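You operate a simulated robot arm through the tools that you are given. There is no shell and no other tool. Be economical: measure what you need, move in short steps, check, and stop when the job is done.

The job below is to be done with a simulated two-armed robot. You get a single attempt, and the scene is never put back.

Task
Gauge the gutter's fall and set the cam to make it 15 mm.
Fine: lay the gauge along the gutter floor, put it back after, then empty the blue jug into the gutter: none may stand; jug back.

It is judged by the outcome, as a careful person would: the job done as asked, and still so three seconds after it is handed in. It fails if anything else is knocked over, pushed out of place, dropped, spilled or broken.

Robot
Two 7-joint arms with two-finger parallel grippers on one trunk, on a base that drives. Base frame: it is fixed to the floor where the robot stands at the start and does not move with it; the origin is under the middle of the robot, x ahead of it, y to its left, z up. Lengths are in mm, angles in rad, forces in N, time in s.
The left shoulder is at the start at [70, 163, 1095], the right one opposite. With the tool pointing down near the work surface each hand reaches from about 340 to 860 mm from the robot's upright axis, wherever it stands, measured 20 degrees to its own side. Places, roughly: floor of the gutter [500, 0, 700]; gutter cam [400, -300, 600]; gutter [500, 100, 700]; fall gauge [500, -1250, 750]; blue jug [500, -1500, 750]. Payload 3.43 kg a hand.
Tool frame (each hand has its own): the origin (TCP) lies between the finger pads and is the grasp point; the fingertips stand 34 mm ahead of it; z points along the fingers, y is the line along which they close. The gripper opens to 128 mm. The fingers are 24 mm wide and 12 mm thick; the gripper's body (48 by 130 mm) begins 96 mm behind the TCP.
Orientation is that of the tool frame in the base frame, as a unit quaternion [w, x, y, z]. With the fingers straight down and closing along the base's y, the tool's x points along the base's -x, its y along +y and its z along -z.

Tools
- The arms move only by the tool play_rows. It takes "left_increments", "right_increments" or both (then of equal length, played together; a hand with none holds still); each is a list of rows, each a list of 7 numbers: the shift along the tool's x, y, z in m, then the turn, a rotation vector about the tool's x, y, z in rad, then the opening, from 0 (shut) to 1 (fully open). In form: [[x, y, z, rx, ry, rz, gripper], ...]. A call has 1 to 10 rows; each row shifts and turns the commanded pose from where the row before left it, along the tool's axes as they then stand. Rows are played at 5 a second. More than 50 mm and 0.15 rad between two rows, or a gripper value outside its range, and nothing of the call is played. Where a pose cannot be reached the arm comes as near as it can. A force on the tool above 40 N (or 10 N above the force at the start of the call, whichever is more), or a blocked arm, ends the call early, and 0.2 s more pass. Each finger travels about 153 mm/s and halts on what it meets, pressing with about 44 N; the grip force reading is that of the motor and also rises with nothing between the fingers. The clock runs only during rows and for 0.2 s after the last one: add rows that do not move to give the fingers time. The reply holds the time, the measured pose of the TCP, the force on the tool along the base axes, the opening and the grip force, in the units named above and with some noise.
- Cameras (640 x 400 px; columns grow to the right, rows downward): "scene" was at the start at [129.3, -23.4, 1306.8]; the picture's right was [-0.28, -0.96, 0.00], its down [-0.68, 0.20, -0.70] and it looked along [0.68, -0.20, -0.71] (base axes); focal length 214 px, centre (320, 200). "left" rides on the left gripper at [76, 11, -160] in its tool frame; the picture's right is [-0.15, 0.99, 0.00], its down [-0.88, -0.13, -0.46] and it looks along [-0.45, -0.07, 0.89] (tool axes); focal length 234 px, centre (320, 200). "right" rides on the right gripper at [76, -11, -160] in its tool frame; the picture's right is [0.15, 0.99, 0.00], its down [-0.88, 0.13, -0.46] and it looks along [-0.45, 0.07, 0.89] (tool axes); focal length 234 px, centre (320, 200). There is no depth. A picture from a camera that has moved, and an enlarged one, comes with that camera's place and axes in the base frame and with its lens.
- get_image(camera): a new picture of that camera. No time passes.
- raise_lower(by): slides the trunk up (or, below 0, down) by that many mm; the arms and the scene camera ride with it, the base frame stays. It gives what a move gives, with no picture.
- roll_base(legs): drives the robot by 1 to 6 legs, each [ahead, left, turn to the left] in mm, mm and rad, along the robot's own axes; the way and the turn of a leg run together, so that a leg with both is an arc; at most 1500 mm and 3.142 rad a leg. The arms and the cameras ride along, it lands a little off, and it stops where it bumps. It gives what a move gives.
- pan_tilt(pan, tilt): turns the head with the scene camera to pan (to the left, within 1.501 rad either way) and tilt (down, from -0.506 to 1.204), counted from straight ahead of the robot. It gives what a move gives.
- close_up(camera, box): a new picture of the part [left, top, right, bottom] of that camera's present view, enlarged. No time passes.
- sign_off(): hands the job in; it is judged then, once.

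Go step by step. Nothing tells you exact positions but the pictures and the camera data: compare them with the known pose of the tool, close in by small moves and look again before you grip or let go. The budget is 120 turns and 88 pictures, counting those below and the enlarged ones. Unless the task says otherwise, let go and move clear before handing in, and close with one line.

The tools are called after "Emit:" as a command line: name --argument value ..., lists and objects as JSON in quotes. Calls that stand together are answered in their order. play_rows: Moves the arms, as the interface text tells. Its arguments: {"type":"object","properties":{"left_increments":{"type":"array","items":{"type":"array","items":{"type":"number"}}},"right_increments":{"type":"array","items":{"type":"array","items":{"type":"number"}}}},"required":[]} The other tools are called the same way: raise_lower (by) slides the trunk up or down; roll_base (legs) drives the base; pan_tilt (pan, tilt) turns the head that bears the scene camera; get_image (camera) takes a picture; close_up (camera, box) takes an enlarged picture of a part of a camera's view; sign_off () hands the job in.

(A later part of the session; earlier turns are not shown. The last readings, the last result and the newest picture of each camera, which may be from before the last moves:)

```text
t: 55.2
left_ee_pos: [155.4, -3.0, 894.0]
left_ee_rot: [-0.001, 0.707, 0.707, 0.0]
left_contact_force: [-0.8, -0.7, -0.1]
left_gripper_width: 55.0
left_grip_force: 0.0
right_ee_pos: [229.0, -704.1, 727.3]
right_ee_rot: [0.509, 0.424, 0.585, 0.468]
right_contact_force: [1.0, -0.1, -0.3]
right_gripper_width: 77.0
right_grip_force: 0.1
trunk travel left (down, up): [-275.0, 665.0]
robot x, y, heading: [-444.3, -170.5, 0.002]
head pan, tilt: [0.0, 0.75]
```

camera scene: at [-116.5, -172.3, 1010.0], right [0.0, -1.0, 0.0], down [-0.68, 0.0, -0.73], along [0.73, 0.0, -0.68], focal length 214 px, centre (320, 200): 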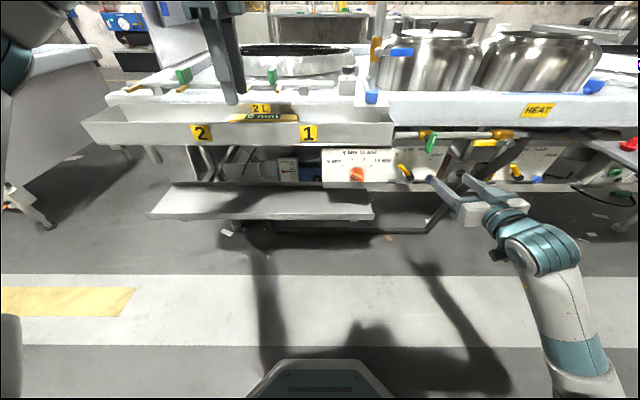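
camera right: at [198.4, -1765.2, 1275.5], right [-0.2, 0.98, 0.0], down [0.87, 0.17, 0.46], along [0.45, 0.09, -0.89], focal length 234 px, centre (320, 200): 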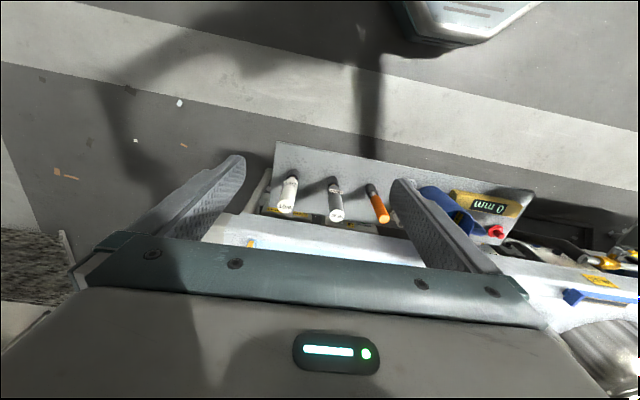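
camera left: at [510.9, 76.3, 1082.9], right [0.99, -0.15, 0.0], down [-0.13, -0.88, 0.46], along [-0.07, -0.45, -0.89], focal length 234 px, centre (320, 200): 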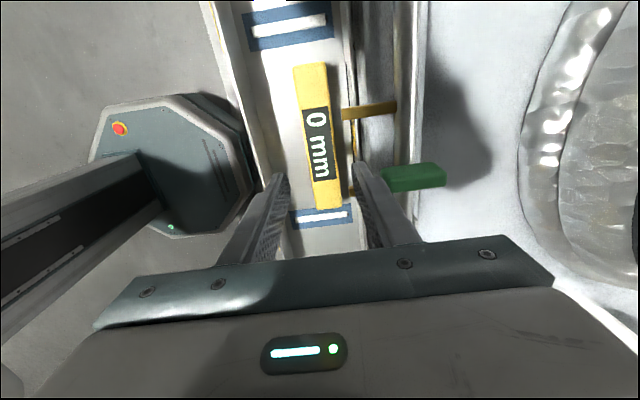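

Positive roll works well. I move inward and roll further to see if the required range is reachable.

Emit:
play_rows --right_increments '[[0.045, -0.015, 0, 0, 0, 0, 0.6], [0.045, -0.015, 0, 0, 0, 0, 0.6], [0.045, -0.015, 0, 0, 0, 0, 0.6], [0.045, -0.015, 0, 0, 0, 0, 0.6], [0.045, -0.01, 0, 0, 0, 0, 0.6], [0.045, 0, 0, 0, 0, 0, 0.6], [0.045, 0, 0, 0, 0, 0, 0.6], [0.045, 0, 0, 0, 0, 0, 0.6], [0.045, 0, 0, 0, 0, 0, 0.6]]'

Emit:
play_rows --right_increments '[[0, 0, 0, 0, 0, 0.15, 0.6], [0, 0, 0, 0, 0, 0.15, 0.6], [0, 0, 0, 0, 0, 0.15, 0.6], [0, 0, 0, 0, 0, 0.15, 0.6], [0, 0, 0, 0, 0, 0.15, 0.6], [0, 0, 0, 0, 0, 0.15, 0.6], [0, 0, 0, 0, 0, 0.15, 0.6], [0, 0, 0, 0, 0, 0.15, 0.6], [0, 0, 0, 0, 0, 0.15, 0.6], [0, 0, 0, 0, 0, 0.15, 0.6]]'

```text
t: 57.2
left_ee_pos: [155.2, -3.8, 894.2]
left_ee_rot: [0.0, 0.707, 0.707, 0.001]
left_contact_force: [0.1, 0.0, -0.1]
left_gripper_width: 55.3
left_grip_force: 0.0
right_ee_pos: [182.9, -398.1, 577.5]
right_ee_rot: [0.562, 0.367, 0.624, 0.4]
right_contact_force: [0.7, 0.5, -0.2]
right_gripper_width: 76.7
right_grip_force: 0.0
right hand out of reach, approached as far as the arm can: row 9
trunk travel left (down, up): [-275.0, 665.0]
robot x, y, heading: [-445.3, -171.7, -0.0]
head pan, tilt: [0.0, 0.75]
stopped in row 9 (right hand): the arm was blocked; the commanded pose is now the measured one
```

```text
t: 59.4
left_ee_pos: [156.3, -2.1, 894.9]
left_ee_rot: [0.0, 0.707, 0.707, 0.001]
left_contact_force: [-0.5, 0.7, 0.0]
left_gripper_width: 55.0
left_grip_force: 0.2
right_ee_pos: [177.5, -432.9, 567.1]
right_ee_rot: [0.182, 0.692, 0.243, 0.655]
right_contact_force: [-0.7, 0.1, 0.4]
right_gripper_width: 77.0
right_grip_force: 0.1
trunk travel left (down, up): [-275.0, 665.0]
robot x, y, heading: [-447.6, -174.7, -0.001]
head pan, tilt: [0.0, 0.75]
```

Roll range seems fine this way (camera coming to the top). I test the rest of the roll range.

Emit:
play_rows --right_increments '[[0, 0, 0, 0, 0, 0.15, 0.6], [0, 0, 0, 0, 0, 0.15, 0.6], [0, 0, 0, 0, 0, 0.15, 0.6], [0, 0, 0, 0, 0, 0.15, 0.6], [0, 0, 0, 0, 0, 0.15, 0.6], [0, 0, 0, 0, 0, 0.15, 0.6], [0, 0, 0, 0, 0, 0.15, 0.6], [0, 0, 0, 0, 0, 0.15, 0.6], [0, 0, 0, 0, 0, 0.15, 0.6], [0, 0, 0, 0, 0, 0.15, 0.6]]'

```text
t: 59.9
left_ee_pos: [155.1, -3.1, 893.1]
left_ee_rot: [0.0, 0.708, 0.706, 0.0]
left_contact_force: [0.4, -0.2, 0.2]
left_gripper_width: 54.8
left_grip_force: 0.0
right_ee_pos: [178.9, -441.2, 568.5]
right_ee_rot: [0.151, 0.705, 0.206, 0.662]
right_contact_force: [0.5, -0.9, 0.0]
right_gripper_width: 76.8
right_grip_force: 0.1
trunk travel left (down, up): [-275.0, 665.0]
robot x, y, heading: [-447.2, -172.8, -0.002]
head pan, tilt: [0.0, 0.75]
stopped in row 2 (right hand): the arm was blocked; the commanded pose is now the measured one
```

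Roll is usable from about 328° to 120° in the outer posture. I return to that outer posture and roll back, then I'll place the base to suit.

Emit:
play_rows --right_increments '[[0.0023, 0.0395, 0.006, 0, 0, 0, 0.6], [0.0023, 0.0395, 0.006, 0, 0, 0, 0.6], [0.0023, 0.0395, 0.006, 0, 0, 0, 0.6], [0.0023, 0.0395, 0.006, 0, 0, 0, 0.6], [0.0023, 0.0395, 0.006, 0, 0, 0, 0.6], [0.0023, 0.0395, 0.006, 0, 0, 0, 0.6], [0, 0, 0, 0, 0, -0.15, 0.6], [0, 0, 0, 0, 0, -0.15, 0.6], [0, 0, 0, 0, 0, -0.15, 0.6], [0, 0, 0, 0, 0, -0.15, 0.6]]'

Emit:
play_rows --right_increments '[[0, 0, 0, 0, 0, -0.15, 0.6], [0, 0, 0, 0, 0, -0.15, 0.6], [0, 0, 0, 0, 0, -0.15, 0.6], [0, 0, 0, 0, 0, -0.15, 0.6], [0, 0, 0, 0, 0, -0.15, 0.6], [0, 0, 0, 0, 0, -0.15, 0.6], [0, 0, 0, 0, 0, -0.15, 0.6], [0, 0, 0, 0, 0, -0.15, 0.6], [0, 0, 0, 0, 0, -0.15, 0.6], [0, 0, 0, 0, 0, -0.15, 0.6]]'

Emit:
play_rows --right_increments '[[0, 0, 0, 0, 0, -0.15, 0.6], [0, 0, 0, 0, 0, -0.15, 0.6], [0, 0, 0, 0, 0, -0.15, 0.6], [0, 0, 0, 0, 0, -0.15, 0.6], [0, 0, 0, 0, 0, -0.15, 0.6], [0, 0, 0, 0, 0, -0.15, 0.6], [0, 0, 0, 0, 0, -0.15, 0.6], [0, 0, 0, 0, 0, -0.15, 0.6], [0, 0, 0, 0, 0, -0.15, 0.6], [0, 0, 0, 0, 0, -0.15, 0.6]]'

```text
t: 62.1
left_ee_pos: [155.0, -2.9, 894.0]
left_ee_rot: [0.0, 0.708, 0.707, -0.001]
left_contact_force: [-0.2, 0.3, 1.5]
left_gripper_width: 55.4
left_grip_force: 0.0
right_ee_pos: [236.4, -636.8, 691.8]
right_ee_rot: [0.338, 0.613, 0.405, 0.589]
right_contact_force: [0.2, -0.4, 0.0]
right_gripper_width: 76.9
right_grip_force: 0.0
trunk travel left (down, up): [-275.0, 665.0]
robot x, y, heading: [-445.3, -171.8, 0.002]
head pan, tilt: [0.0, 0.75]
```

```text
t: 64.3
left_ee_pos: [154.9, -3.6, 893.9]
left_ee_rot: [0.0, 0.707, 0.707, 0.0]
left_contact_force: [-0.6, -0.5, -0.4]
left_gripper_width: 54.8
left_grip_force: 0.0
right_ee_pos: [236.6, -637.4, 691.1]
right_ee_rot: [0.649, 0.171, 0.714, 0.2]
right_contact_force: [-0.4, 0.5, -0.4]
right_gripper_width: 76.8
right_grip_force: 0.0
trunk travel left (down, up): [-275.0, 665.0]
robot x, y, heading: [-448.4, -172.0, -0.001]
head pan, tilt: [0.0, 0.75]
```

```text
t: 66.5
left_ee_pos: [153.4, -2.7, 894.6]
left_ee_rot: [0.001, 0.707, 0.707, -0.001]
left_contact_force: [-0.5, 0.8, -0.4]
left_gripper_width: 55.2
left_grip_force: 0.0
right_ee_pos: [219.3, -678.8, 706.8]
right_ee_rot: [0.607, -0.363, 0.647, -0.284]
right_contact_force: [0.7, -0.1, 0.4]
right_gripper_width: 76.8
right_grip_force: 0.1
right hand out of reach, approached as far as the arm can: row 9, 10
trunk travel left (down, up): [-275.0, 665.0]
robot x, y, heading: [-449.1, -171.8, 0.001]
head pan, tilt: [0.0, 0.75]
```

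The grip at 325° will do: closing pulls the bar into line in the wanted direction. I drive left so the knob comes before the right hand, lower the trunk, and look.

Emit:
roll_base --legs '[[0, 402, 0]]'

Emit:
raise_lower --by -70

Emit:
get_image --camera "right"

Emit:
pan_tilt --pan -0.6 --tilt 0.5

Emit:
get_image --camera "scene"

```text
t: 69.0
left_ee_pos: [156.1, 410.0, 894.3]
left_ee_rot: [0.0, 0.708, 0.707, 0.0]
left_contact_force: [-0.1, 0.1, 0.4]
left_gripper_width: 55.1
left_grip_force: 0.1
right_ee_pos: [218.7, -269.1, 706.1]
right_ee_rot: [0.607, -0.362, 0.648, -0.285]
right_contact_force: [-0.2, -0.1, -0.5]
right_gripper_width: 76.8
right_grip_force: 0.0
trunk travel left (down, up): [-275.0, 665.0]
robot x, y, heading: [-445.1, 238.4, 0.005]
head pan, tilt: [0.0, 0.75]
```

```text
t: 70.1
left_ee_pos: [154.5, 408.7, 824.6]
left_ee_rot: [0.0, 0.708, 0.706, 0.0]
left_contact_force: [0.6, 0.0, -0.3]
left_gripper_width: 55.0
left_grip_force: 0.1
right_ee_pos: [219.4, -269.5, 638.1]
right_ee_rot: [0.608, -0.362, 0.647, -0.285]
right_contact_force: [0.3, 1.2, 0.0]
right_gripper_width: 76.8
right_grip_force: 0.0
trunk travel left (down, up): [-205.0, 735.0]
robot x, y, heading: [-447.1, 239.0, 0.004]
head pan, tilt: [0.0, 0.75]
```

```text
56 pictures are left
camera right: at [62.6, -348.8, 617.8], right [-0.12, 0.45, -0.88], down [-0.47, 0.76, 0.45], along [0.88, 0.47, 0.12], focal length 234 px, centre (320, 200)
```

right: 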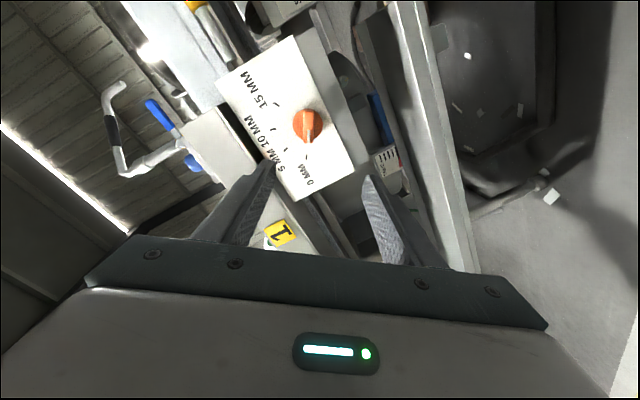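

```text
t: 71.1
left_ee_pos: [155.8, 408.3, 824.8]
left_ee_rot: [0.0, 0.708, 0.706, 0.0]
left_contact_force: [0.2, 1.2, 0.2]
left_gripper_width: 54.8
left_grip_force: 0.0
right_ee_pos: [219.8, -268.9, 635.5]
right_ee_rot: [0.607, -0.362, 0.648, -0.285]
right_contact_force: [0.2, -0.7, -1.2]
right_gripper_width: 76.9
right_grip_force: 0.0
trunk travel left (down, up): [-205.0, 735.0]
robot x, y, heading: [-446.7, 234.9, 0.002]
head pan, tilt: [-0.6, 0.499]
```

```text
55 pictures are left
camera scene: at [-319.7, 186.5, 961.9], right [-0.56, -0.83, 0.0], down [-0.4, 0.27, -0.88], along [0.72, -0.49, -0.48], focal length 214 px, centre (320, 200)
```

scene: 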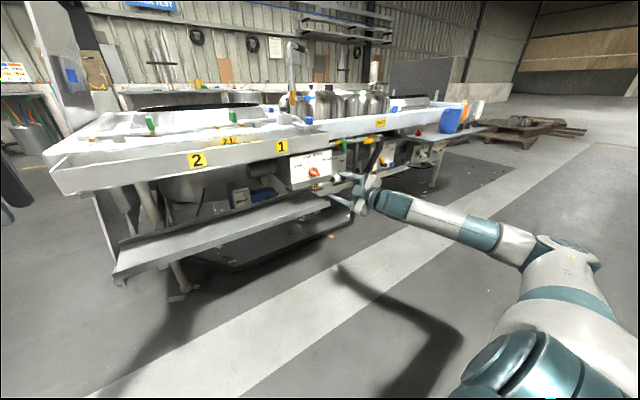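

I zoom to fix the knob's centre and bar angle.

Emit:
close_up --camera "right" --box '[220, 50, 380, 210]'

Emit:
close_up --camera "scene" --box '[270, 140, 390, 220]'

```text
2.50 times, centred on (300, 130) of right
camera zoom: at [62.7, -348.9, 617.5], right [-0.12, 0.45, -0.88], down [-0.47, 0.76, 0.45], along [0.88, 0.47, 0.12], focal length 585 px, centre (370, 375)
```

zoom: 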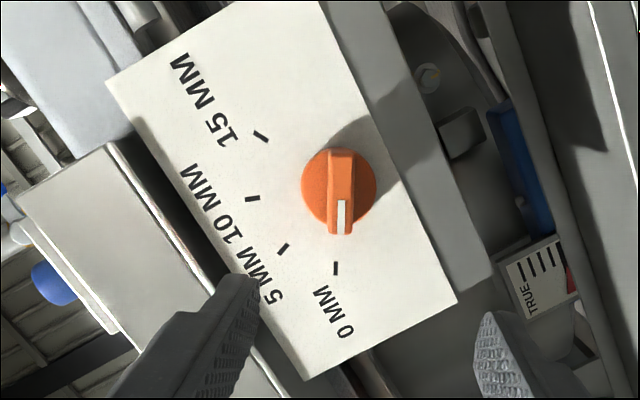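

```text
5.00 times, centred on (330, 180) of scene
camera zoom: at [-319.7, 186.5, 961.9], right [-0.56, -0.83, 0.0], down [-0.4, 0.27, -0.88], along [0.72, -0.49, -0.48], focal length 1072 px, centre (270, 300)
```

zoom: 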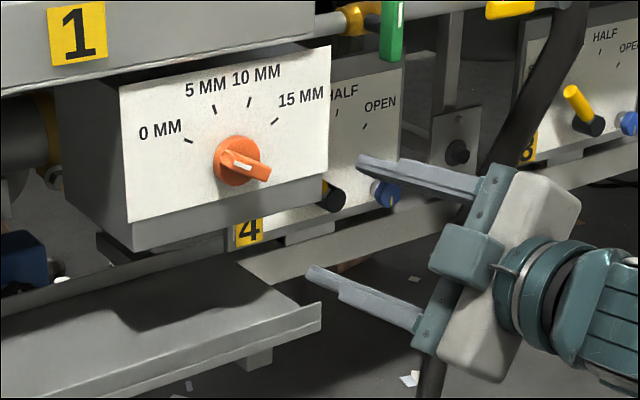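

The bar is at (391, -282, 623), pointing to 0. I roll to about 313°, straighten the hand's axis along x, and drive ahead 90 mm.

Emit:
play_rows --right_increments '[[0, 0, 0, 0, 0, 0.1, 0.6], [0, 0, 0, 0, 0, 0.1, 0.6], [0, 0, 0, 0.06, -0.012, 0, 0.6], [0, 0, 0, 0.06, -0.012, 0, 0.6], [0, 0, 0, 0, 0, 0, 0.6]]'

Emit:
roll_base --legs '[[90, 0, 0]]'

Emit:
get_image --camera "right"

```text
t: 72.3
left_ee_pos: [154.6, 408.1, 825.0]
left_ee_rot: [0.0, 0.708, 0.706, 0.0]
left_contact_force: [-0.5, -0.1, -0.3]
left_gripper_width: 55.1
left_grip_force: 0.0
right_ee_pos: [217.6, -274.3, 645.0]
right_ee_rot: [0.657, -0.261, 0.66, -0.256]
right_contact_force: [0.1, 0.2, 0.1]
right_gripper_width: 76.8
right_grip_force: 0.2
right hand out of reach, approached as far as the arm can: row 4
trunk travel left (down, up): [-205.0, 735.0]
robot x, y, heading: [-448.5, 237.6, -0.002]
head pan, tilt: [-0.6, 0.499]
```

```text
t: 73.4
left_ee_pos: [246.9, 406.7, 824.2]
left_ee_rot: [-0.002, 0.709, 0.705, -0.002]
left_contact_force: [1.0, 0.0, -0.7]
left_gripper_width: 54.8
left_grip_force: 0.0
right_ee_pos: [308.2, -276.4, 644.1]
right_ee_rot: [0.656, -0.26, 0.661, -0.256]
right_contact_force: [0.5, -0.6, -0.6]
right_gripper_width: 76.7
right_grip_force: 0.1
trunk travel left (down, up): [-205.0, 735.0]
robot x, y, heading: [-356.1, 238.1, -0.001]
head pan, tilt: [-0.6, 0.499]
```

```text
52 pictures are left
camera right: at [148.9, -336.4, 598.2], right [-0.01, 0.63, -0.78], down [-0.45, 0.69, 0.56], along [0.89, 0.36, 0.28], focal length 234 px, centre (320, 200)
```

right: 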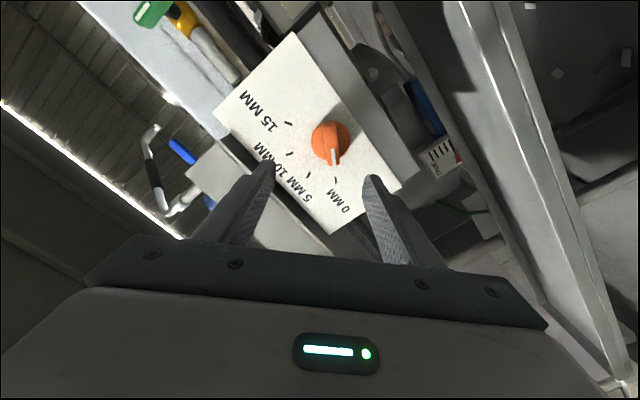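

The hand axis is now along x. I shift to centre on the knob and advance halfway, then check.

Emit:
play_rows --right_increments '[[0.0135, 0.0116, 0, 0, 0, 0, 0.5], [0, 0, 0.03, 0, 0, 0, 0.5], [0, 0, 0, 0, 0, 0, 0.5]]'

Emit:
get_image --camera "right"

Emit:
close_up --camera "scene" --box '[270, 130, 390, 220]'

```text
t: 74.2
left_ee_pos: [246.4, 407.2, 824.6]
left_ee_rot: [-0.001, 0.708, 0.706, -0.001]
left_contact_force: [0.5, -0.4, -0.3]
left_gripper_width: 54.8
left_grip_force: 0.0
right_ee_pos: [336.0, -283.4, 633.7]
right_ee_rot: [0.655, -0.261, 0.663, -0.252]
right_contact_force: [0.5, 0.2, 0.4]
right_gripper_width: 63.8
right_grip_force: 0.1
right hand out of reach, approached as far as the arm can: row 1
trunk travel left (down, up): [-205.0, 735.0]
robot x, y, heading: [-354.7, 239.8, -0.002]
head pan, tilt: [-0.6, 0.499]
```

```text
51 pictures are left
camera right: at [176.1, -345.6, 588.2], right [-0.02, 0.63, -0.78], down [-0.45, 0.69, 0.57], along [0.89, 0.36, 0.27], focal length 234 px, centre (320, 200)
```

right: 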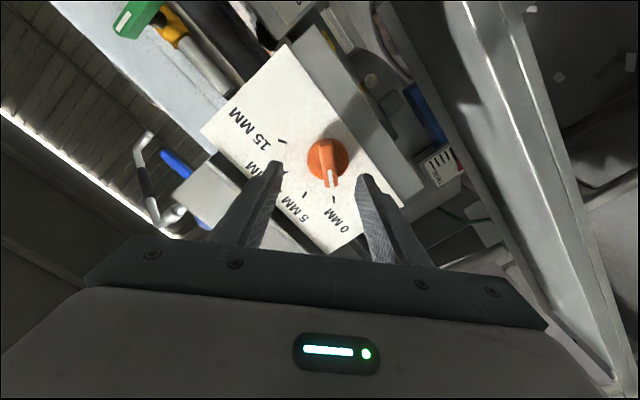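

```text
4.44 times, centred on (330, 175) of scene
camera zoom: at [-228.7, 186.1, 961.9], right [-0.57, -0.82, 0.0], down [-0.39, 0.27, -0.88], along [0.72, -0.5, -0.48], focal length 953 px, centre (276, 311)
```

zoom: 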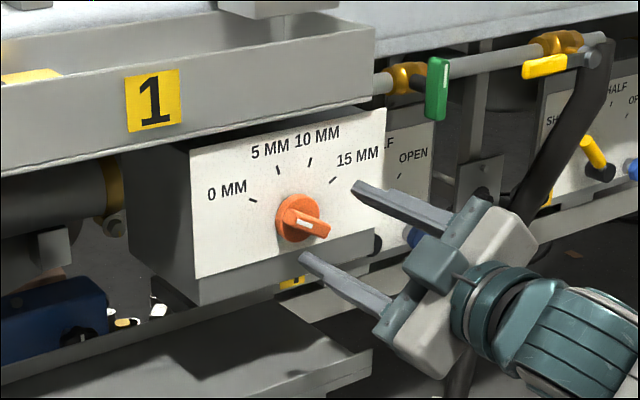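

The knob is about 10 mm lower than the hand; I drop the trunk 10 mm and advance to the bar.

Emit:
raise_lower --by -10

Emit:
play_rows --right_increments '[[-0.001, 0.0015, 0.02, 0, 0, 0, 0.5], [0, 0, 0.008, 0, 0, 0, 0.5], [0, 0, 0.005, 0, 0, 0, 0.5], [0, 0, 0, 0, 0, 0, 0.5]]'

Emit:
get_image --camera "right"

Emit:
close_up --camera "scene" --box '[270, 130, 390, 220]'

```text
t: 74.8
left_ee_pos: [246.9, 405.9, 815.0]
left_ee_rot: [0.0, 0.708, 0.706, 0.0]
left_contact_force: [-0.4, -0.2, 0.8]
left_gripper_width: 55.1
left_grip_force: 0.1
right_ee_pos: [336.0, -283.3, 623.9]
right_ee_rot: [0.655, -0.262, 0.663, -0.251]
right_contact_force: [-0.2, -0.5, 0.2]
right_gripper_width: 63.9
right_grip_force: 0.0
trunk travel left (down, up): [-195.0, 745.0]
robot x, y, heading: [-353.6, 237.3, -0.001]
head pan, tilt: [-0.6, 0.499]
```

```text
t: 75.8
left_ee_pos: [245.7, 407.3, 813.4]
left_ee_rot: [0.0, 0.708, 0.706, 0.0]
left_contact_force: [0.4, 0.1, 0.2]
left_gripper_width: 55.2
left_grip_force: 0.1
right_ee_pos: [369.6, -282.9, 623.9]
right_ee_rot: [0.654, -0.262, 0.664, -0.249]
right_contact_force: [-0.2, -0.1, 0.0]
right_gripper_width: 64.1
right_grip_force: 0.1
trunk travel left (down, up): [-195.0, 745.0]
robot x, y, heading: [-354.7, 235.0, -0.005]
head pan, tilt: [-0.6, 0.499]
```

```text
49 pictures are left
camera right: at [210.0, -345.2, 577.4], right [-0.02, 0.63, -0.77], down [-0.45, 0.68, 0.57], along [0.89, 0.36, 0.27], focal length 234 px, centre (320, 200)
```

right: 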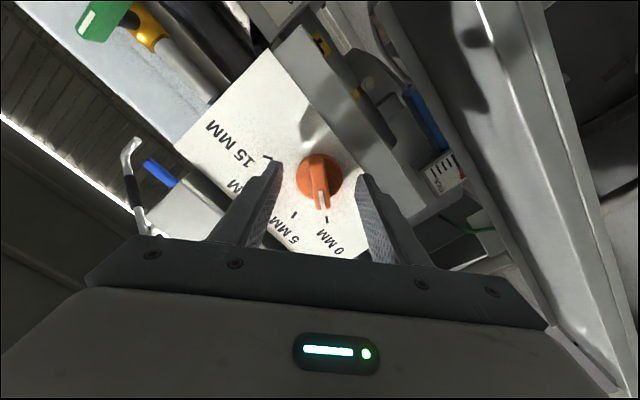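

```text
4.44 times, centred on (330, 175) of scene
camera zoom: at [-228.7, 186.1, 951.9], right [-0.57, -0.82, 0.0], down [-0.39, 0.27, -0.88], along [0.72, -0.5, -0.48], focal length 953 px, centre (276, 311)
```

zoom: 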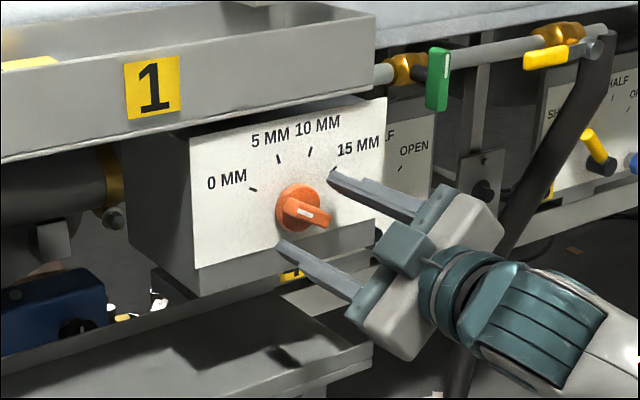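

The fingertips stand about level with the bar's front. I advance 14 mm more and close gently.

Emit:
play_rows --right_increments '[[0, 0, 0.007, 0, 0, 0, 0.5], [0, 0, 0.007, 0, 0, 0, 0.5], [0, 0, 0, 0, 0, 0, 0.5]]'

Emit:
get_image --camera "right"

```text
t: 76.6
left_ee_pos: [246.2, 406.6, 814.5]
left_ee_rot: [-0.001, 0.709, 0.706, 0.0]
left_contact_force: [-0.5, 0.6, 0.0]
left_gripper_width: 55.1
left_grip_force: 0.0
right_ee_pos: [382.5, -283.2, 623.6]
right_ee_rot: [0.654, -0.263, 0.664, -0.249]
right_contact_force: [1.2, -0.4, 0.1]
right_gripper_width: 63.9
right_grip_force: 0.1
trunk travel left (down, up): [-195.0, 745.0]
robot x, y, heading: [-350.7, 239.0, -0.001]
head pan, tilt: [-0.6, 0.499]
```

```text
47 pictures are left
camera right: at [222.8, -344.9, 578.1], right [-0.02, 0.63, -0.77], down [-0.45, 0.68, 0.57], along [0.89, 0.36, 0.27], focal length 234 px, centre (320, 200)
```

right: 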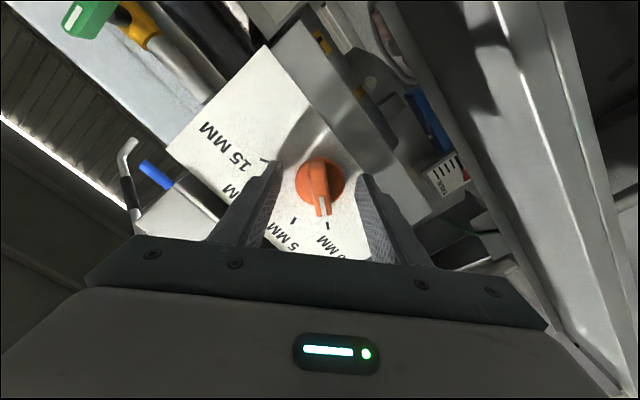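

The bar now lies between the pads; I close.

Emit:
play_rows --right_increments '[[0, 0, 0, 0, 0, 0, 0.3], [0, 0, 0, 0, 0, 0, 0.15], [0, 0, 0, 0, 0, 0, 0.05], [0, 0, 0, 0, 0, 0, 0.05], [0, 0, 0, 0, 0, 0, 0.05]]'

Emit:
get_image --camera "right"

Emit:
close_up --camera "scene" --box '[250, 120, 370, 210]'

```text
t: 77.8
left_ee_pos: [247.1, 407.8, 813.6]
left_ee_rot: [0.0, 0.708, 0.706, 0.0]
left_contact_force: [-0.1, 0.3, -0.6]
left_gripper_width: 55.2
left_grip_force: 0.1
right_ee_pos: [382.4, -283.8, 623.3]
right_ee_rot: [0.654, -0.263, 0.664, -0.248]
right_contact_force: [-1.8, 1.0, -1.9]
right_gripper_width: 43.2
right_grip_force: 45.1
trunk travel left (down, up): [-195.0, 745.0]
robot x, y, heading: [-353.1, 238.7, -0.002]
head pan, tilt: [-0.6, 0.499]
```

```text
46 pictures are left
camera right: at [222.8, -344.7, 577.9], right [-0.02, 0.63, -0.77], down [-0.45, 0.68, 0.57], along [0.89, 0.36, 0.27], focal length 234 px, centre (320, 200)
```

right: 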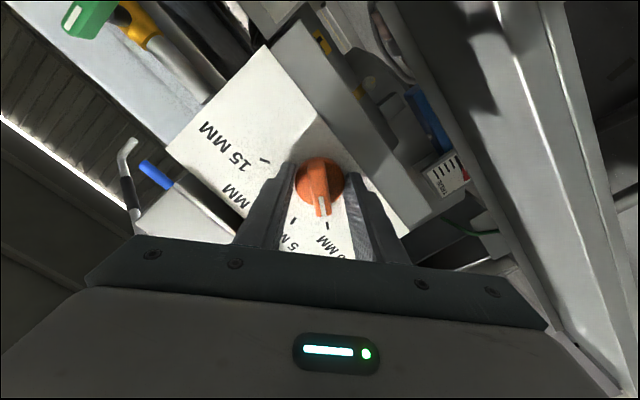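

```text
4.44 times, centred on (310, 165) of scene
camera zoom: at [-228.7, 186.1, 951.9], right [-0.57, -0.82, 0.0], down [-0.39, 0.27, -0.88], along [0.72, -0.5, -0.48], focal length 953 px, centre (364, 356)
```

zoom: 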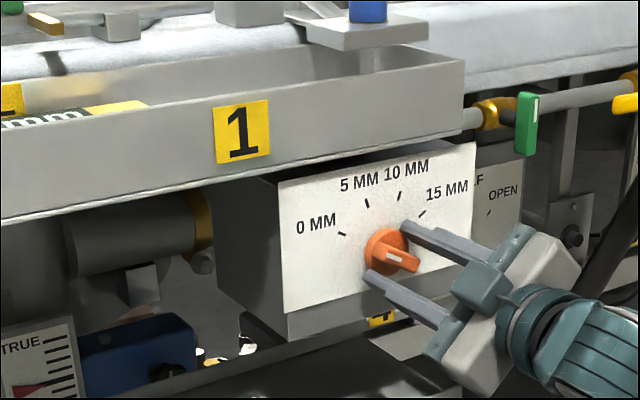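

The fingers hold the knob's 43 mm disc concentrically — fine for turning. I turn clockwise by 1.2 rad and check.

Emit:
play_rows --right_increments '[[0, 0, 0, 0, 0, 0.12, 0.05], [0, 0, 0, 0, 0, 0.12, 0.05], [0, 0, 0, 0, 0, 0.12, 0.05], [0, 0, 0, 0, 0, 0.12, 0.05], [0, 0, 0, 0, 0, 0.12, 0.05], [0, 0, 0, 0, 0, 0.12, 0.05], [0, 0, 0, 0, 0, 0.12, 0.05], [0, 0, 0, 0, 0, 0.12, 0.05], [0, 0, 0, 0, 0, 0.12, 0.05], [0, 0, 0, 0, 0, 0.12, 0.05]]'

Emit:
get_image --camera "right"

Emit:
close_up --camera "scene" --box '[220, 110, 380, 210]'

```text
t: 79.5
left_ee_pos: [246.7, 406.9, 814.0]
left_ee_rot: [0.0, 0.708, 0.706, 0.0]
left_contact_force: [0.3, 0.8, 0.2]
left_gripper_width: 55.0
left_grip_force: 0.0
right_ee_pos: [381.6, -279.1, 621.6]
right_ee_rot: [0.698, 0.053, 0.711, 0.061]
right_contact_force: [-3.0, 1.2, -1.4]
right_gripper_width: 43.4
right_grip_force: 44.7
trunk travel left (down, up): [-195.0, 745.0]
robot x, y, heading: [-356.0, 237.9, -0.006]
head pan, tilt: [-0.6, 0.499]
stopped in row 8 (right hand): the force on the tool passed its limit (the readings are from after the stop); the commanded pose is now the measured one
```

```text
44 pictures are left
camera right: at [221.5, -281.2, 548.5], right [-0.01, 1.0, 0.02], down [-0.44, -0.02, 0.9], along [0.9, 0.0, 0.44], focal length 234 px, centre (320, 200)
```

right: 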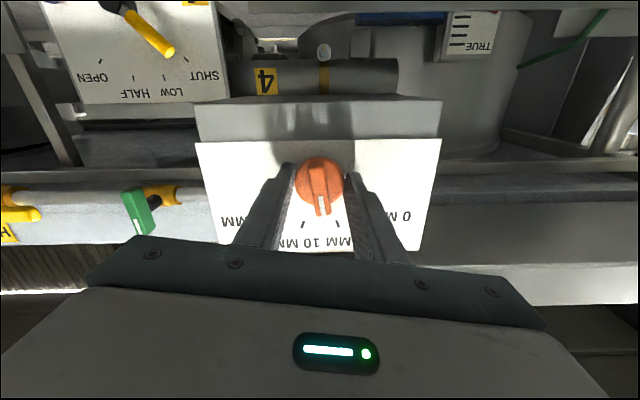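

```text
4.00 times, centred on (300, 160) of scene
camera zoom: at [-229.2, 186.3, 952.2], right [-0.57, -0.82, 0.0], down [-0.39, 0.27, -0.88], along [0.72, -0.5, -0.48], focal length 858 px, centre (400, 360)
```

zoom: 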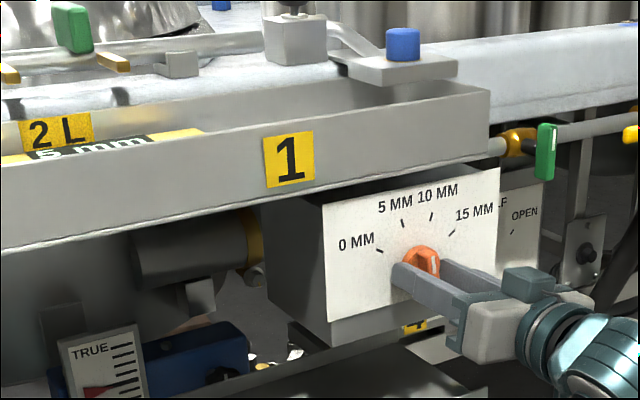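

It turns: the gauge now shows about 5 mm. The force limit stopped it mid-way, so I continue in smaller portions.

Emit:
play_rows --right_increments '[[0, 0, 0, 0, 0, 0.1, 0.05], [0, 0, 0, 0, 0, 0.1, 0.05], [0, 0, 0, 0, 0, 0.1, 0.05], [0, 0, 0, 0, 0, 0.1, 0.05], [0, 0, 0, 0, 0, 0.1, 0.05], [0, 0, 0, 0, 0, 0.1, 0.05], [0, 0, 0, 0, 0, 0.1, 0.05], [0, 0, 0, 0, 0, 0.1, 0.05]]'

Emit:
close_up --camera "scene" --box '[220, 110, 380, 210]'

```text
t: 81.3
left_ee_pos: [245.7, 408.4, 813.6]
left_ee_rot: [0.001, 0.708, 0.706, -0.001]
left_contact_force: [-0.8, -0.3, 0.8]
left_gripper_width: 54.9
left_grip_force: 0.0
right_ee_pos: [382.3, -277.6, 623.9]
right_ee_rot: [0.619, 0.326, 0.634, 0.329]
right_contact_force: [-16.9, 21.6, -2.1]
right_gripper_width: 43.2
right_grip_force: 45.3
trunk travel left (down, up): [-195.0, 745.0]
robot x, y, heading: [-357.4, 235.5, -0.003]
head pan, tilt: [-0.6, 0.499]
```

```text
4.00 times, centred on (300, 160) of scene
camera zoom: at [-229.9, 187.8, 952.1], right [-0.57, -0.82, 0.0], down [-0.39, 0.27, -0.88], along [0.72, -0.5, -0.48], focal length 858 px, centre (400, 360)
```

zoom: 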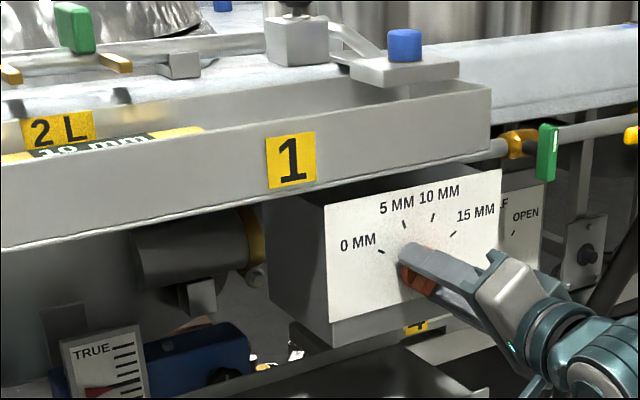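

The gauge reads about 10 mm. I relieve the side force and turn on in small steps toward the 15 mark.

Emit:
play_rows --right_increments '[[0.0025, 0.0017, -0.001, 0, 0, 0.06, 0.05], [0, 0, 0, 0, 0, 0.1, 0.05], [0, 0, 0, 0, 0, 0.1, 0.05], [0, 0, 0, 0, 0, 0.1, 0.05], [0, 0, 0, 0, 0, 0.1, 0.05], [0, 0, 0, 0, 0, 0.08, 0.05], [0, 0, 0, 0, 0, 0, 0.05]]'

Emit:
close_up --camera "scene" --box '[220, 110, 380, 210]'

Emit:
get_image --camera "right"

```text
t: 82.9
left_ee_pos: [244.8, 408.1, 814.6]
left_ee_rot: [0.001, 0.709, 0.706, 0.0]
left_contact_force: [0.0, 0.0, -0.7]
left_gripper_width: 55.1
left_grip_force: 0.1
right_ee_pos: [381.0, -277.3, 624.4]
right_ee_rot: [0.511, 0.483, 0.523, 0.482]
right_contact_force: [1.2, 2.2, 13.6]
right_gripper_width: 42.1
right_grip_force: 44.8
trunk travel left (down, up): [-195.0, 745.0]
robot x, y, heading: [-352.6, 237.5, -0.004]
head pan, tilt: [-0.6, 0.499]
```

```text
4.00 times, centred on (300, 160) of scene
camera zoom: at [-230.3, 187.4, 952.2], right [-0.57, -0.82, 0.0], down [-0.39, 0.27, -0.88], along [0.72, -0.5, -0.48], focal length 858 px, centre (400, 360)
```

zoom: 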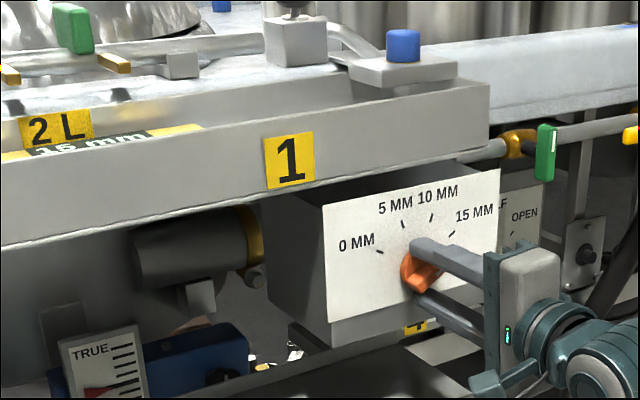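

```text
40 pictures are left
camera right: at [219.4, -204.1, 611.1], right [0.01, 0.21, 0.98], down [-0.44, -0.87, 0.2], along [0.9, -0.43, 0.08], focal length 234 px, centre (320, 200)
```

right: 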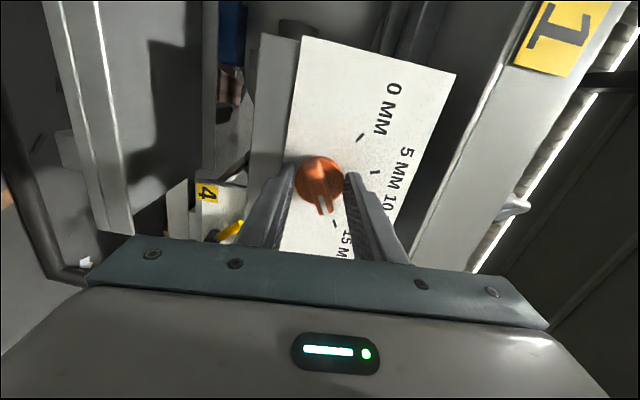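

The gauge now shows about 15 mm and the pointer lies near the 15 mark. I zoom to read it exactly.

Emit:
close_up --camera "scene" --box '[215, 130, 275, 155]'

```text
10.67 times, centred on (245, 142) of scene
camera zoom: at [-230.3, 187.4, 952.2], right [-0.57, -0.82, 0.0], down [-0.39, 0.27, -0.88], along [0.72, -0.5, -0.48], focal length 2288 px, centre (1120, 813)
```

zoom: 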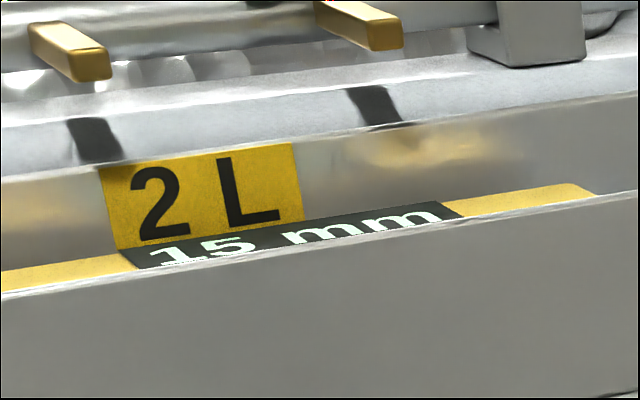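

It reads 15 mm. I open, draw the hand straight back, and check that the reading holds.

Emit:
play_rows --right_increments '[[0, 0, 0, 0, 0, 0, 0.3], [0, 0, 0, 0, 0, 0, 0.5], [0, 0, 0, 0, 0, 0, 0.5], [0, 0, -0.03, 0, 0, 0, 0.5], [0, 0, -0.04, 0, 0, 0, 0.5], [0, 0, -0.04, 0, 0, 0, 0.5]]'

Emit:
close_up --camera "scene" --box '[215, 120, 375, 210]'

Emit:
close_up --camera "right" --box '[220, 50, 420, 250]'

```text
t: 84.3
left_ee_pos: [245.4, 407.6, 813.4]
left_ee_rot: [0.0, 0.708, 0.706, 0.001]
left_contact_force: [-0.7, -0.5, -0.4]
left_gripper_width: 55.2
left_grip_force: 0.0
right_ee_pos: [273.8, -279.2, 624.1]
right_ee_rot: [0.509, 0.483, 0.525, 0.482]
right_contact_force: [-0.8, 0.3, -0.3]
right_gripper_width: 63.7
right_grip_force: 0.0
trunk travel left (down, up): [-195.0, 745.0]
robot x, y, heading: [-356.9, 239.2, -0.004]
head pan, tilt: [-0.6, 0.499]
```

```text
4.00 times, centred on (295, 165) of scene
camera zoom: at [-229.0, 186.4, 951.9], right [-0.57, -0.82, 0.0], down [-0.39, 0.27, -0.88], along [0.72, -0.5, -0.48], focal length 858 px, centre (420, 340)
```

zoom: 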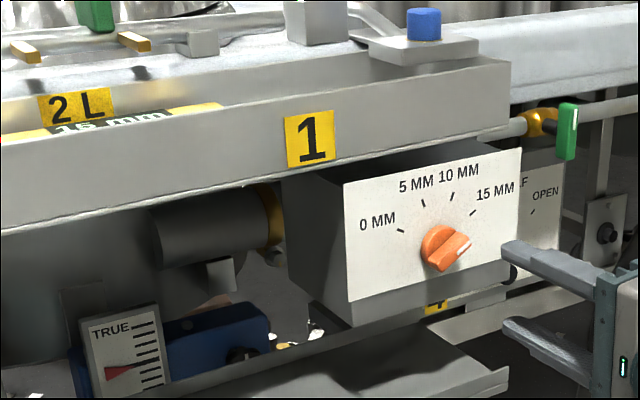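

```text
2.00 times, centred on (320, 150) of right
camera zoom: at [113.5, -206.7, 610.4], right [0.01, 0.21, 0.98], down [-0.44, -0.88, 0.2], along [0.9, -0.43, 0.08], focal length 468 px, centre (320, 300)
```

zoom: 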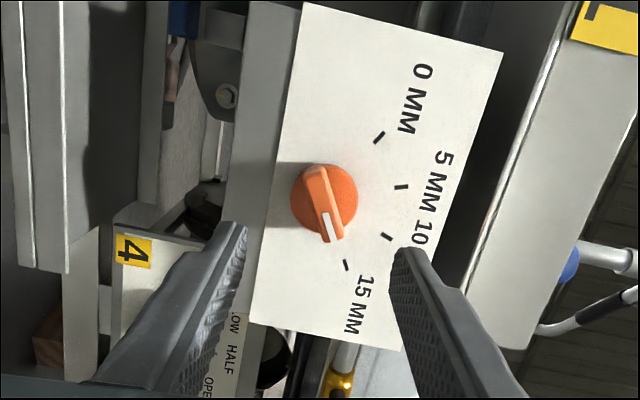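

Emit:
close_up --camera "scene" --box '[215, 135, 275, 160]'

```text
10.67 times, centred on (245, 148) of scene
camera zoom: at [-229.0, 186.4, 951.9], right [-0.57, -0.82, 0.0], down [-0.39, 0.27, -0.88], along [0.72, -0.5, -0.48], focal length 2288 px, centre (1120, 760)
```

zoom: 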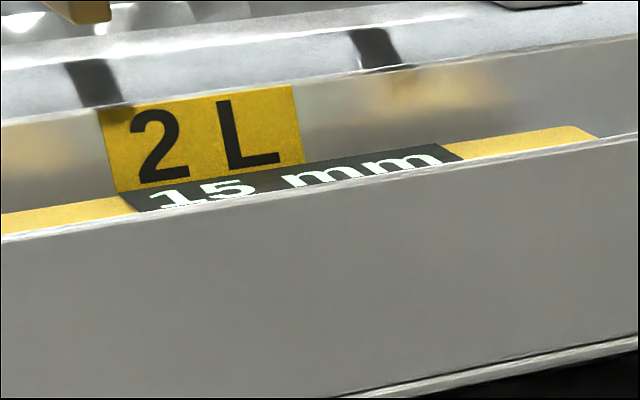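

The fall holds at 15 mm with the hand off. I back away, raise the trunk, and look at the drain before fetching the gauge.

Emit:
roll_base --legs '[[-80, 0, 0]]'

Emit:
raise_lower --by 380

Emit:
pan_tilt --pan 0.0 --tilt 0.75

Emit:
get_image --camera "scene"

```text
t: 85.4
left_ee_pos: [166.2, 407.9, 814.8]
left_ee_rot: [0.001, 0.707, 0.707, 0.0]
left_contact_force: [0.3, 0.0, -0.8]
left_gripper_width: 54.8
left_grip_force: 0.1
right_ee_pos: [194.1, -277.9, 624.0]
right_ee_rot: [0.51, 0.483, 0.524, 0.482]
right_contact_force: [-0.5, 0.9, -0.1]
right_gripper_width: 64.2
right_grip_force: 0.1
trunk travel left (down, up): [-195.0, 745.0]
robot x, y, heading: [-438.6, 238.4, 0.005]
head pan, tilt: [-0.6, 0.499]
```

```text
t: 89.1
left_ee_pos: [166.0, 408.0, 1193.8]
left_ee_rot: [0.0, 0.708, 0.706, -0.001]
left_contact_force: [0.3, 0.1, -0.4]
left_gripper_width: 54.9
left_grip_force: 0.0
right_ee_pos: [194.6, -279.7, 1002.9]
right_ee_rot: [0.509, 0.483, 0.524, 0.482]
right_contact_force: [-0.3, 0.2, -0.1]
right_gripper_width: 63.9
right_grip_force: 0.0
trunk travel left (down, up): [-575.0, 365.0]
robot x, y, heading: [-436.9, 236.7, -0.002]
head pan, tilt: [-0.6, 0.499]
```

```text
t: 90.1
left_ee_pos: [164.4, 408.0, 1194.1]
left_ee_rot: [0.0, 0.707, 0.707, 0.0]
left_contact_force: [-1.2, 0.2, -0.6]
left_gripper_width: 55.0
left_grip_force: 0.0
right_ee_pos: [194.0, -279.3, 1003.5]
right_ee_rot: [0.509, 0.483, 0.524, 0.482]
right_contact_force: [-0.7, 0.8, -0.1]
right_gripper_width: 64.1
right_grip_force: 0.0
trunk travel left (down, up): [-575.0, 365.0]
robot x, y, heading: [-436.3, 242.4, -0.001]
head pan, tilt: [0.0, 0.75]
```

```text
35 pictures are left
camera scene: at [-301.6, 237.8, 1310.0], right [0.0, -1.0, 0.0], down [-0.68, 0.0, -0.73], along [0.73, 0.0, -0.68], focal length 214 px, centre (320, 200)
```

scene: 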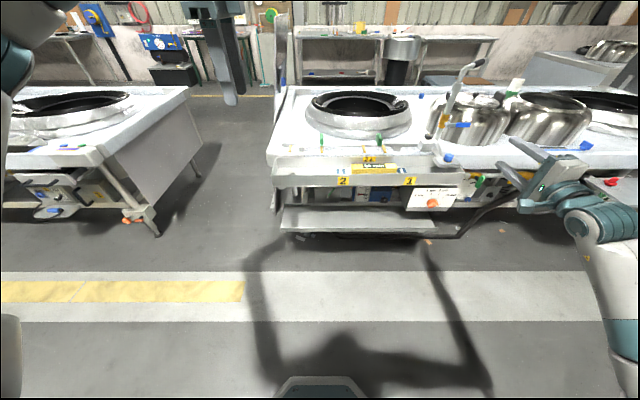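

Now I turn the right hand to point down for safe travel, then drive right and ahead so the left hand comes over the gauge.

Emit:
play_rows --right_increments '[[0, 0.03, 0, 0.149, 0, 0, 0.6], [0, 0.03, 0, 0.149, 0, 0, 0.6], [0, 0.03, 0, 0.149, 0, 0, 0.6], [0, 0, 0, 0.149, 0, 0, 0.6], [0, 0, 0, 0.149, 0, 0, 0.6], [0, 0, 0, 0.149, 0, 0, 0.6], [0, 0, 0, 0.149, 0, 0, 0.6], [0, 0, 0, 0.149, 0, 0, 0.6], [0, 0, 0, 0.149, 0, 0, 0.6], [0, 0, 0, 0.149, 0, 0, 0.6]]'

Emit:
roll_base --legs '[[0, -405, 0], [325, 0, 0]]'

Emit:
get_image --camera "scene"

Emit:
get_image --camera "left"

```text
t: 92.3
left_ee_pos: [165.4, 408.9, 1192.5]
left_ee_rot: [0.0, 0.708, 0.707, -0.001]
left_contact_force: [0.2, 0.0, 0.6]
left_gripper_width: 54.7
left_grip_force: 0.1
right_ee_pos: [208.3, -272.2, 1092.9]
right_ee_rot: [0.046, 0.7, 0.713, -0.002]
right_contact_force: [0.9, 1.1, 0.4]
right_gripper_width: 77.0
right_grip_force: 0.2
trunk travel left (down, up): [-575.0, 365.0]
robot x, y, heading: [-436.1, 238.5, 0.002]
head pan, tilt: [0.0, 0.75]
```

```text
t: 96.4
left_ee_pos: [481.1, 21.9, 1194.3]
left_ee_rot: [0.0, 0.707, 0.707, -0.001]
left_contact_force: [0.4, 0.3, 0.4]
left_gripper_width: 54.9
left_grip_force: 0.0
right_ee_pos: [524.9, -658.7, 1091.5]
right_ee_rot: [0.046, 0.699, 0.713, -0.001]
right_contact_force: [0.1, -0.4, 0.4]
right_gripper_width: 76.8
right_grip_force: 0.1
trunk travel left (down, up): [-575.0, 365.0]
robot x, y, heading: [-120.2, -148.1, 0.004]
head pan, tilt: [0.0, 0.75]
```

```text
34 pictures are left
camera scene: at [13.6, -149.2, 1309.9], right [0.0, -1.0, 0.0], down [-0.68, 0.0, -0.73], along [0.73, 0.0, -0.68], focal length 214 px, centre (320, 200)
```

scene: 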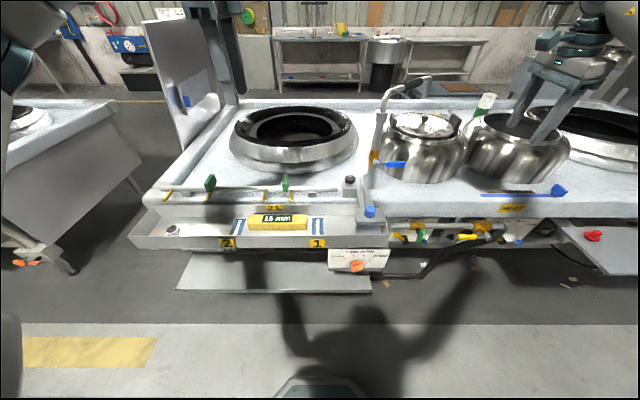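

```text
33 pictures are left
camera left: at [492.1, 98.7, 1354.0], right [0.99, -0.15, 0.0], down [-0.13, -0.88, 0.46], along [-0.07, -0.45, -0.89], focal length 234 px, centre (320, 200)
```

left: 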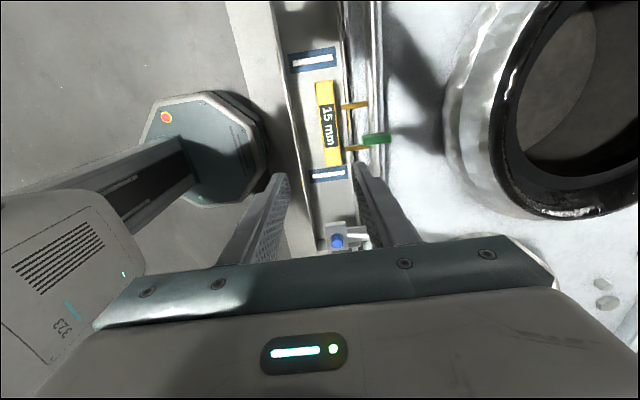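

The gauge still lies in place at 15 mm. I move the left hand above it and come down, then check.

Emit:
play_rows --left_increments '[[-0.022, 0.017, 0.03, 0, 0, 0, 0.6], [0, 0, 0.048, 0, 0, 0, 0.6], [0, 0, 0.048, 0, 0, 0, 0.6], [0, 0, 0.048, 0, 0, 0, 0.6], [0, 0, 0.048, 0, 0, 0, 0.6], [0, 0, 0.048, 0, 0, 0, 0.55], [0, 0, 0.045, 0, 0, 0, 0.5], [0, 0, 0, 0, 0, 0, 0.5]]'

Emit:
get_image --camera "left"

```text
t: 98.2
left_ee_pos: [496.3, -0.6, 880.1]
left_ee_rot: [0.0, 0.707, 0.708, 0.0]
left_contact_force: [-0.3, 0.9, 0.2]
left_gripper_width: 64.1
left_grip_force: 0.1
right_ee_pos: [524.7, -658.4, 1092.4]
right_ee_rot: [0.046, 0.699, 0.713, -0.002]
right_contact_force: [-0.4, 0.1, -0.1]
right_gripper_width: 76.6
right_grip_force: 0.1
trunk travel left (down, up): [-575.0, 365.0]
robot x, y, heading: [-121.5, -153.6, 0.001]
head pan, tilt: [0.0, 0.75]
```

```text
32 pictures are left
camera left: at [507.6, 76.6, 1040.2], right [0.99, -0.15, 0.0], down [-0.13, -0.88, 0.46], along [-0.07, -0.45, -0.89], focal length 234 px, centre (320, 200)
```

left: 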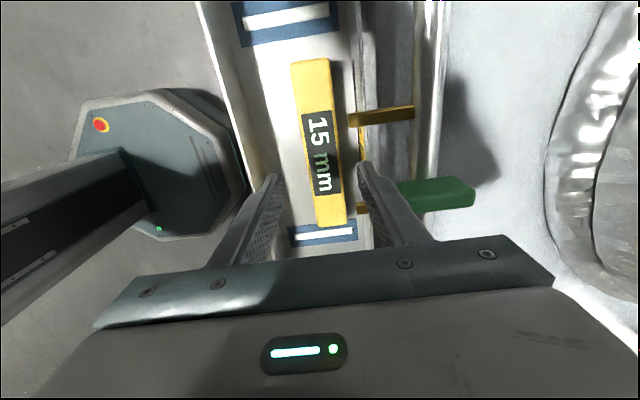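

Aligned. I narrow the opening to 55 mm, go down, grip, and lift.

Emit:
play_rows --left_increments '[[0, 0.001, 0.04, 0, 0, 0, 0.43], [0, 0, 0.035, 0, 0, 0, 0.43], [0, 0, 0.025, 0, 0, 0, 0.43], [0, 0, 0, 0, 0, 0, 0.43], [0, 0, 0, 0, 0, 0, 0.2], [0, 0, 0, 0, 0, 0, 0.2], [0, 0, 0, 0, 0, 0, 0.2]]'

Emit:
play_rows --left_increments '[[0, 0, -0.02, 0, 0, 0, 0.2], [0, 0, -0.04, 0, 0, 0, 0.2], [0, 0, -0.045, 0, 0, 0, 0.2], [0, 0, -0.045, 0, 0, 0, 0.2], [0, 0, -0.04, 0, 0, 0, 0.2], [0, 0, 0, 0, 0, 0, 0.2]]'

Emit:
close_up --camera "scene" --box '[120, 150, 440, 350]'

```text
t: 99.8
left_ee_pos: [495.7, -1.9, 781.3]
left_ee_rot: [0.0, 0.707, 0.707, 0.0]
left_contact_force: [-0.1, -0.4, 0.2]
left_gripper_width: 41.4
left_grip_force: 43.9
right_ee_pos: [524.9, -658.4, 1091.7]
right_ee_rot: [0.046, 0.699, 0.713, -0.002]
right_contact_force: [0.1, 0.4, 0.8]
right_gripper_width: 76.7
right_grip_force: 0.1
trunk travel left (down, up): [-575.0, 365.0]
robot x, y, heading: [-120.8, -151.9, 0.001]
head pan, tilt: [0.0, 0.75]
```

```text
t: 101.2
left_ee_pos: [497.6, 0.5, 966.3]
left_ee_rot: [-0.001, 0.708, 0.706, 0.0]
left_contact_force: [0.0, -0.3, -1.5]
left_gripper_width: 41.3
left_grip_force: 44.2
right_ee_pos: [525.0, -657.2, 1091.3]
right_ee_rot: [0.047, 0.699, 0.714, -0.002]
right_contact_force: [-0.6, 1.1, -0.2]
right_gripper_width: 76.9
right_grip_force: 0.2
trunk travel left (down, up): [-575.0, 365.0]
robot x, y, heading: [-122.5, -144.5, 0.004]
head pan, tilt: [0.0, 0.75]
```

```text
2.00 times, centred on (280, 250) of scene
camera zoom: at [14.2, -149.0, 1309.8], right [0.0, -1.0, 0.0], down [-0.68, 0.0, -0.73], along [0.73, 0.0, -0.68], focal length 429 px, centre (400, 100)
```

zoom: 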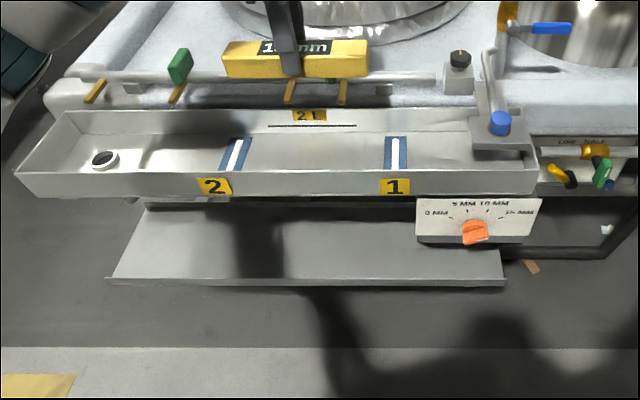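

The gauge is lifted clear. I take one closer look at the drain before driving off.

Emit:
close_up --camera "scene" --box '[140, 205, 220, 255]'

Emit:
roll_base --legs '[[-240, 0, 0], [0, -1255, 0]]'

```text
8.00 times, centred on (180, 230) of scene
camera zoom: at [14.2, -149.0, 1309.8], right [0.0, -1.0, 0.0], down [-0.68, 0.0, -0.73], along [0.73, 0.0, -0.68], focal length 1716 px, centre (1440, -40)
```

zoom: 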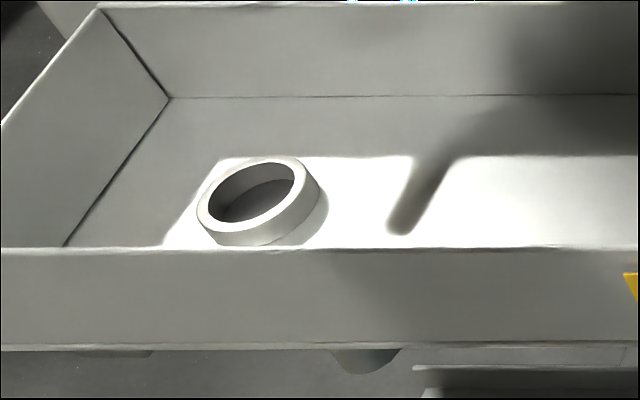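

```text
t: 108.8
left_ee_pos: [259.0, -1237.2, 967.1]
left_ee_rot: [0.0, 0.708, 0.706, -0.001]
left_contact_force: [0.0, -0.7, -2.0]
left_gripper_width: 41.4
left_grip_force: 43.9
right_ee_pos: [282.1, -1895.0, 1092.1]
right_ee_rot: [0.046, 0.701, 0.712, -0.002]
right_contact_force: [1.0, 0.1, 0.2]
right_gripper_width: 76.8
right_grip_force: 0.0
trunk travel left (down, up): [-575.0, 365.0]
robot x, y, heading: [-359.1, -1386.1, -0.001]
head pan, tilt: [0.0, 0.75]
```

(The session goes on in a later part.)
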